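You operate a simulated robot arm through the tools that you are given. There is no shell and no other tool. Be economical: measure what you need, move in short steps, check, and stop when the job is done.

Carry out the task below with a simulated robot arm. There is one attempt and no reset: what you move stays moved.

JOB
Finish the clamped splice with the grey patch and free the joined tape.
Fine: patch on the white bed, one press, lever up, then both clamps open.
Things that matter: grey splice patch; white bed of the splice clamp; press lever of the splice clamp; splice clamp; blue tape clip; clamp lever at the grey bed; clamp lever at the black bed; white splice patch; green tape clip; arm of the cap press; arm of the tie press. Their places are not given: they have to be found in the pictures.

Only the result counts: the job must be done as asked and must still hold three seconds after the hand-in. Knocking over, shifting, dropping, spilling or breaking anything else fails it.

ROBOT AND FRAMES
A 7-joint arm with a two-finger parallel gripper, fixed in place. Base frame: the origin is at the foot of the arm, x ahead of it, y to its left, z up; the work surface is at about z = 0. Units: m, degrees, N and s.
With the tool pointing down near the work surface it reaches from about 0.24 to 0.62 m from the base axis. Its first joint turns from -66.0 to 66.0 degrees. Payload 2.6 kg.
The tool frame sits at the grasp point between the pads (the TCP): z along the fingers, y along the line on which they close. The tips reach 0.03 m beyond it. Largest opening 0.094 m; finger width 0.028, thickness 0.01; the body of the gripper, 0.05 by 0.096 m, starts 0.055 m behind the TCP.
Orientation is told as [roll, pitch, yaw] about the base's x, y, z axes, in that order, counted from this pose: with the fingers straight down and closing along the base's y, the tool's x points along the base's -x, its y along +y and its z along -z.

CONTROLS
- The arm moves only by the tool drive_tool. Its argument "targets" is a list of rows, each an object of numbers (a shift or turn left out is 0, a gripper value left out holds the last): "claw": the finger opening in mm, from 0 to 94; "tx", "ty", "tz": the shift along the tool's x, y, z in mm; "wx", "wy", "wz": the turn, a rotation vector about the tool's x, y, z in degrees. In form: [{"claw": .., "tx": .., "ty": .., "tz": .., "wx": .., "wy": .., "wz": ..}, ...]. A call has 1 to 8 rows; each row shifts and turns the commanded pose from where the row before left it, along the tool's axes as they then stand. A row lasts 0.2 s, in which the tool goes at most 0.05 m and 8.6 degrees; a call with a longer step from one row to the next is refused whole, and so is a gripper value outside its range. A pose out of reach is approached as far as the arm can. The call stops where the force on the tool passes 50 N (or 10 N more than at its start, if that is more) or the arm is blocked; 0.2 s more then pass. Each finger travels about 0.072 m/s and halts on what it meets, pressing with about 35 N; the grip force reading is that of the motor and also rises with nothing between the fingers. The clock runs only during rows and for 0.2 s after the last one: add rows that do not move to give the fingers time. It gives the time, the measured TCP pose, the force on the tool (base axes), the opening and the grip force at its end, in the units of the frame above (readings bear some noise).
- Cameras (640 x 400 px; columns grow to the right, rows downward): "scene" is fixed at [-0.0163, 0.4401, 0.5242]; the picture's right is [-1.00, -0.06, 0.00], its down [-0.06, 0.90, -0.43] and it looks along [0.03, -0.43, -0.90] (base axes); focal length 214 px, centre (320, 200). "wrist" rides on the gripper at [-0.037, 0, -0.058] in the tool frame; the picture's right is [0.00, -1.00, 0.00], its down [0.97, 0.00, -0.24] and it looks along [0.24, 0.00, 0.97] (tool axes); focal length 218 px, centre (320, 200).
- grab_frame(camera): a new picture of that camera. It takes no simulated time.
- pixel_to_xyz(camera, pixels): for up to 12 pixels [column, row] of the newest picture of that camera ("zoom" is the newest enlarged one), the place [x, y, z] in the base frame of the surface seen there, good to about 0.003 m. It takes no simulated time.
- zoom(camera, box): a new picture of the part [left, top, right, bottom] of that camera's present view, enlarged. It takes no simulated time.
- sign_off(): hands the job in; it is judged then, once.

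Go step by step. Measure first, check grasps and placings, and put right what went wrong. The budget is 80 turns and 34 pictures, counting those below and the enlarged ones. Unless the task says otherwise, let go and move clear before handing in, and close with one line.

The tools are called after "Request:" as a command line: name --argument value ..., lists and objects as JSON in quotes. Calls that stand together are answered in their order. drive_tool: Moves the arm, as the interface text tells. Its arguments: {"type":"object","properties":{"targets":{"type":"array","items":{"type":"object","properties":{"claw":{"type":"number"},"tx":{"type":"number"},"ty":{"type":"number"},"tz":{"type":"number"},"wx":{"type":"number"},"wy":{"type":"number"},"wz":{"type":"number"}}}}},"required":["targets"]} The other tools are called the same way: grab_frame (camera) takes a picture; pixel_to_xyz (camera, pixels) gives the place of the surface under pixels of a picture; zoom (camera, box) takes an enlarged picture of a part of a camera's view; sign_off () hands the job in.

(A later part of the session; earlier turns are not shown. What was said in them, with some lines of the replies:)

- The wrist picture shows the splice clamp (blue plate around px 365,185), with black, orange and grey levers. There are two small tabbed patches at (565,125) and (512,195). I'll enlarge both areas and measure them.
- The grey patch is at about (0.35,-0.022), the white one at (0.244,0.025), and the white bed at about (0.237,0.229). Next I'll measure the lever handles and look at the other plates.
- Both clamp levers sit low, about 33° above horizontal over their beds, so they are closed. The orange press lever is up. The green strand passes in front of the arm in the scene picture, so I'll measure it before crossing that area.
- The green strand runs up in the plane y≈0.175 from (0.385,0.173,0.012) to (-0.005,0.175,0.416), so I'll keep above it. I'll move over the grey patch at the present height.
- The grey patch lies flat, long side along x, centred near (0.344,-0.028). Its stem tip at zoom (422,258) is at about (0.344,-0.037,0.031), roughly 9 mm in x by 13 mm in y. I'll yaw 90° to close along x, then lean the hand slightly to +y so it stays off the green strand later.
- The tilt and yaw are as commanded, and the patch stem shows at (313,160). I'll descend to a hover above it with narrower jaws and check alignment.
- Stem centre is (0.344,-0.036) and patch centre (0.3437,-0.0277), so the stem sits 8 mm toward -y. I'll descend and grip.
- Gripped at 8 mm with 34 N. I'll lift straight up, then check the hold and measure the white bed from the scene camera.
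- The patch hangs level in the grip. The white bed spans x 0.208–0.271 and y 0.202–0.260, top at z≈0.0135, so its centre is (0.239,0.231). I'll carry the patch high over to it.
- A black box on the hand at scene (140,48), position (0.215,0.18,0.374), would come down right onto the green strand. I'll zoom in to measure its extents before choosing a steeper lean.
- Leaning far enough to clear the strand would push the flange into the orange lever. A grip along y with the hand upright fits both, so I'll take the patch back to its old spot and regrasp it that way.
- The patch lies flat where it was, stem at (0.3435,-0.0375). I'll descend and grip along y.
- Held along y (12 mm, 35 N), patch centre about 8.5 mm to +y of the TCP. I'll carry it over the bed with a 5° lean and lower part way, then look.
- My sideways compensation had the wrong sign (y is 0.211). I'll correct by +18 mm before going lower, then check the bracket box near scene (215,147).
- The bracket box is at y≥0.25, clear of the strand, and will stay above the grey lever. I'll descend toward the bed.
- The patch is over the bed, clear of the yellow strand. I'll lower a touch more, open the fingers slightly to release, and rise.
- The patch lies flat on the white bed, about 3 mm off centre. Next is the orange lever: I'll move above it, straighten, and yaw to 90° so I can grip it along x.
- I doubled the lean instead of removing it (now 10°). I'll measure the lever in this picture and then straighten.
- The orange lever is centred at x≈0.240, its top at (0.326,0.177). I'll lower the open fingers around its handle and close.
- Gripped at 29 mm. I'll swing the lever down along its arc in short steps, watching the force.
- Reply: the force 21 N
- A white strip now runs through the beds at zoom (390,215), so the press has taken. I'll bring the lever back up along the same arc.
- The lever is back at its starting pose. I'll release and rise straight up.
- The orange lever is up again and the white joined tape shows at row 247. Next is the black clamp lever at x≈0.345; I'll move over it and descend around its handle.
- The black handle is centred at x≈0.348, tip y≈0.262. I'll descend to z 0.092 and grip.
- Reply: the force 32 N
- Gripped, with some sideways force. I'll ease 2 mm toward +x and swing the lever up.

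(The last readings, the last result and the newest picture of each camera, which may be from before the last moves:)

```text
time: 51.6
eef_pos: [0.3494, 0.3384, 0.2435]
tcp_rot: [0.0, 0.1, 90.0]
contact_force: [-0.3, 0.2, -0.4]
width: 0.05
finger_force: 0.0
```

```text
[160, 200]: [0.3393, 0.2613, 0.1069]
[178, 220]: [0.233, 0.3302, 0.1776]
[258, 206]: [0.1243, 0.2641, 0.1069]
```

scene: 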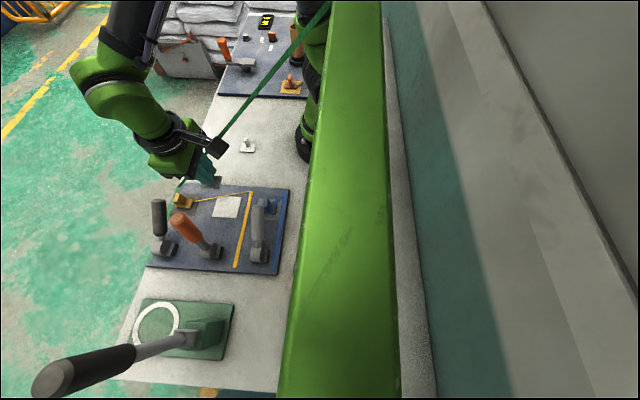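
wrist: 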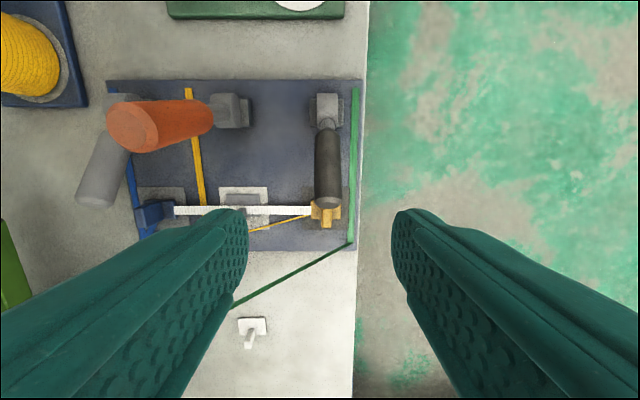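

The black lever followed up to about 82°. Before going to the grey lever I'll check how tall the yellow spool near it is.

Request:
pixel_to_xyz --camera "wrist" --pixels '[[5, 60], [30, 50], [55, 60], [10, 15], [78, 60], [60, 20], [12, 280], [4, 240], [105, 170], [75, 200], [118, 140], [155, 210]]'

```text
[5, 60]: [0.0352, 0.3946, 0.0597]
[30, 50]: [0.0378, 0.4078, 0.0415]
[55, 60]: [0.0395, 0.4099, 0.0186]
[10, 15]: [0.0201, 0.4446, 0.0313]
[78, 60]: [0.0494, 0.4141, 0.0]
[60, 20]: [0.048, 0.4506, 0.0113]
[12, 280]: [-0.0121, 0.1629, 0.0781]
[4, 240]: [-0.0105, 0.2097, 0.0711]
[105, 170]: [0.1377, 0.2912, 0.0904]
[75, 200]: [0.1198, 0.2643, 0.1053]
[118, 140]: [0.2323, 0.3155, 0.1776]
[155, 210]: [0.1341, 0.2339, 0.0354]
```

The spool is well clear. I'll move over the grey lever, add a 12° lean toward +y, and take a picture.

Request:
drive_tool --targets '[{"tx": 12.6, "ty": 43, "claw": 60}, {"tx": 12.6, "ty": 43}, {"tx": 12.6, "ty": 43}, {"tx": 12.6, "ty": 43}, {"tx": 12.6, "ty": 43}, {"wy": 6}, {"wy": 6}, {}]'

Request:
grab_frame --camera "scene"

```text
time: 53.4
eef_pos: [0.1345, 0.2756, 0.2438]
tcp_rot: [0.0, 12.1, 90.0]
contact_force: [0.1, 0.8, -1.3]
width: 0.06
finger_force: 0.0
```

```text
2 pictures are left
```

scene: 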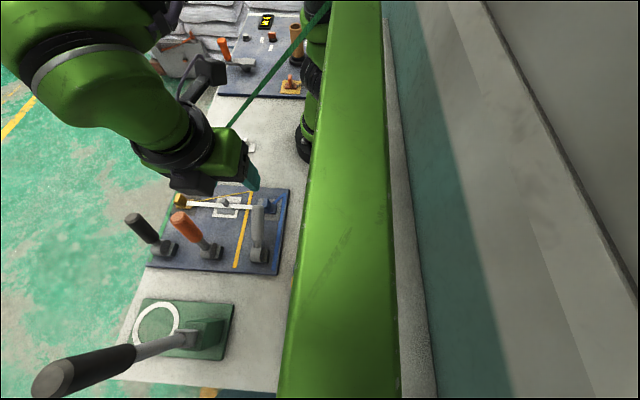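

Request:
pixel_to_xyz --camera "scene" --pixels '[[205, 72], [222, 75], [185, 90], [165, 12], [120, 10], [60, 60], [200, 130], [258, 215], [263, 215], [252, 215], [222, 140], [245, 165]]'

```text
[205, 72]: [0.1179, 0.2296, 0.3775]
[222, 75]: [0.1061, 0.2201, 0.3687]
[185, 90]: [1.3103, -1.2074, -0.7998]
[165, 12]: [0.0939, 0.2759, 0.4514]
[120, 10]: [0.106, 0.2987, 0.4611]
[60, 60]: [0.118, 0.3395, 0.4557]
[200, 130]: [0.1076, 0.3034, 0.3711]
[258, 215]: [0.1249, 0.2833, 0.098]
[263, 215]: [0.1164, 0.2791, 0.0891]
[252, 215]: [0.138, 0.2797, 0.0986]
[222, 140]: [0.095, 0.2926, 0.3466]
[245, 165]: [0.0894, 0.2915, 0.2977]
```

The black lever is up, and the arm and bracket box clear the strand. I'll lower around the grey handle, stopping a bit high, and grip.

Request:
drive_tool --targets '[{"tx": -7.1, "tz": 33.3}, {"tx": -7.1, "tz": 33.3}, {"tx": -7.1, "tz": 33.3}, {"tx": -7.1, "tz": 33.3}, {"claw": 12}, {"claw": 12}, {"claw": 12}, {"claw": 12}]'

```text
time: 55.2
eef_pos: [0.1304, 0.277, 0.1061]
tcp_rot: [0.7, 12.1, 90.1]
contact_force: [-42.9, 1.7, -7.0]
width: 0.0291
finger_force: 44.7
```

Sideways force is -43 N because the lever is a few mm nearer the base. I'll shift -x by 4.5 mm to relieve it.

Request:
drive_tool --targets '[{"ty": 2.5}, {"ty": 2}, {}]'

```text
time: 56.0
eef_pos: [0.1297, 0.2765, 0.1058]
tcp_rot: [0.2, 11.9, 89.9]
contact_force: [-22.0, 5.4, -19.6]
width: 0.0289
finger_force: 45.1
```

Request:
drive_tool --targets '[{"ty": 2}, {"tx": -5.2, "tz": -13, "wy": -4}, {"tx": -7.4, "tz": -11, "wy": -4}, {"tx": -9.6, "tz": -9.2, "wy": -4}]'

Request:
drive_tool --targets '[{"tx": -11.2, "tz": -7.1}, {"tx": -12.2, "tz": -5.4}, {"tx": -12.8, "tz": -3.7}, {"tx": -5, "tz": -1}, {}]'

```text
time: 57.0
eef_pos: [0.1305, 0.301, 0.1355]
tcp_rot: [0.0, 0.3, 89.9]
contact_force: [0.4, -18.6, -0.3]
width: 0.0245
finger_force: 45.0
```

```text
time: 58.2
eef_pos: [0.1294, 0.3435, 0.1553]
tcp_rot: [-0.1, 0.2, 90.0]
contact_force: [13.7, -12.6, -7.2]
width: 0.0245
finger_force: 45.3
```

The arm reached the end of the arc, though the opening narrowed to 24.5 mm. I'll release, rise and check with a picture.

Request:
drive_tool --targets '[{"claw": 60}, {"claw": 60}, {"claw": 60}, {}, {"tz": -35}, {"tz": -35}, {"tz": -30}, {}]'

Request:
zoom --camera "scene" --box '[120, 130, 310, 290]'

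```text
time: 60.0
eef_pos: [0.1287, 0.3461, 0.2547]
tcp_rot: [-0.1, 0.0, 90.0]
contact_force: [0.0, 0.0, -0.5]
width: 0.0599
finger_force: 0.0
```

```text
2.50 times, centred on (215, 210) of scene
```

zoom: 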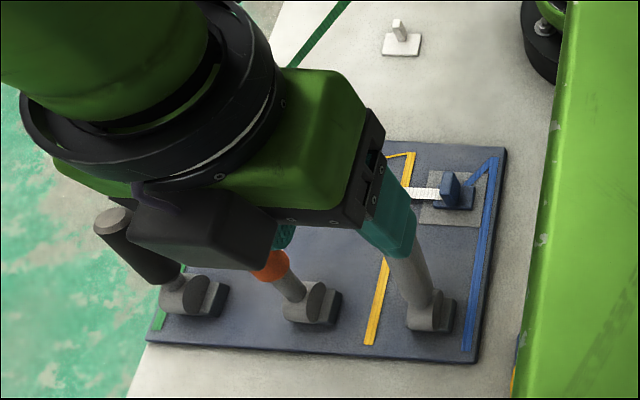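

The grey lever now stands up like the others. I'll rise and move clear, then take the final picture.

Request:
drive_tool --targets '[{"tz": -35}, {"tz": -25}, {"ty": -45}, {"ty": -45}, {"ty": -45}, {"ty": -45}, {"ty": -45}, {}]'

Request:
grab_frame --camera "scene"

Request:
pixel_to_xyz --camera "scene" --pixels '[[135, 220], [180, 220], [245, 215], [248, 225], [250, 230], [225, 205], [226, 202], [205, 204]]'

```text
time: 61.8
eef_pos: [0.3544, 0.344, 0.3144]
tcp_rot: [0.0, 0.0, 89.9]
contact_force: [0.5, 0.6, -0.2]
width: 0.0598
finger_force: 0.1
```

```text
0 pictures are left
```

scene: 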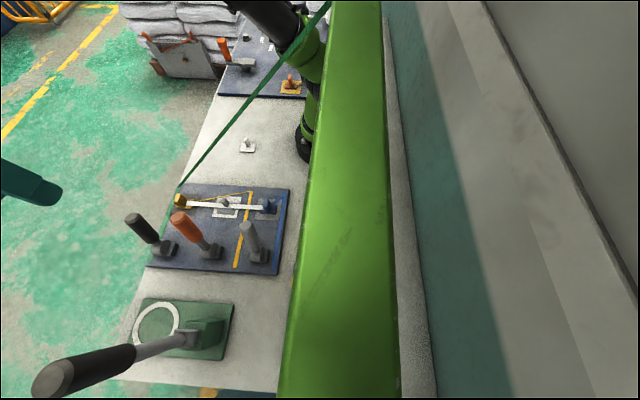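

```text
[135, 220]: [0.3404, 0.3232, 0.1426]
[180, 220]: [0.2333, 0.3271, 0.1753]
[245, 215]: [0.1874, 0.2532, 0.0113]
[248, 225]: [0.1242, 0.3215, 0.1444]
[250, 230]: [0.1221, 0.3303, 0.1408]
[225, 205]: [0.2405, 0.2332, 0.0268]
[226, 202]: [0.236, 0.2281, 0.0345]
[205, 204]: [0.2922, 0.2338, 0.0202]
```

All three levers stand up: black tip at (135,220), orange at (180,220), grey at (248,225). The grey patch and joined tape lie on the white bed at (225,204), and the arm is clear, so I'm handing in.

Request:
sign_off

```text
The job is handed in.
```

The grey patch is on the white bed and was pressed once. The press lever is back up, both clamp levers are open, and the joined tape is free.
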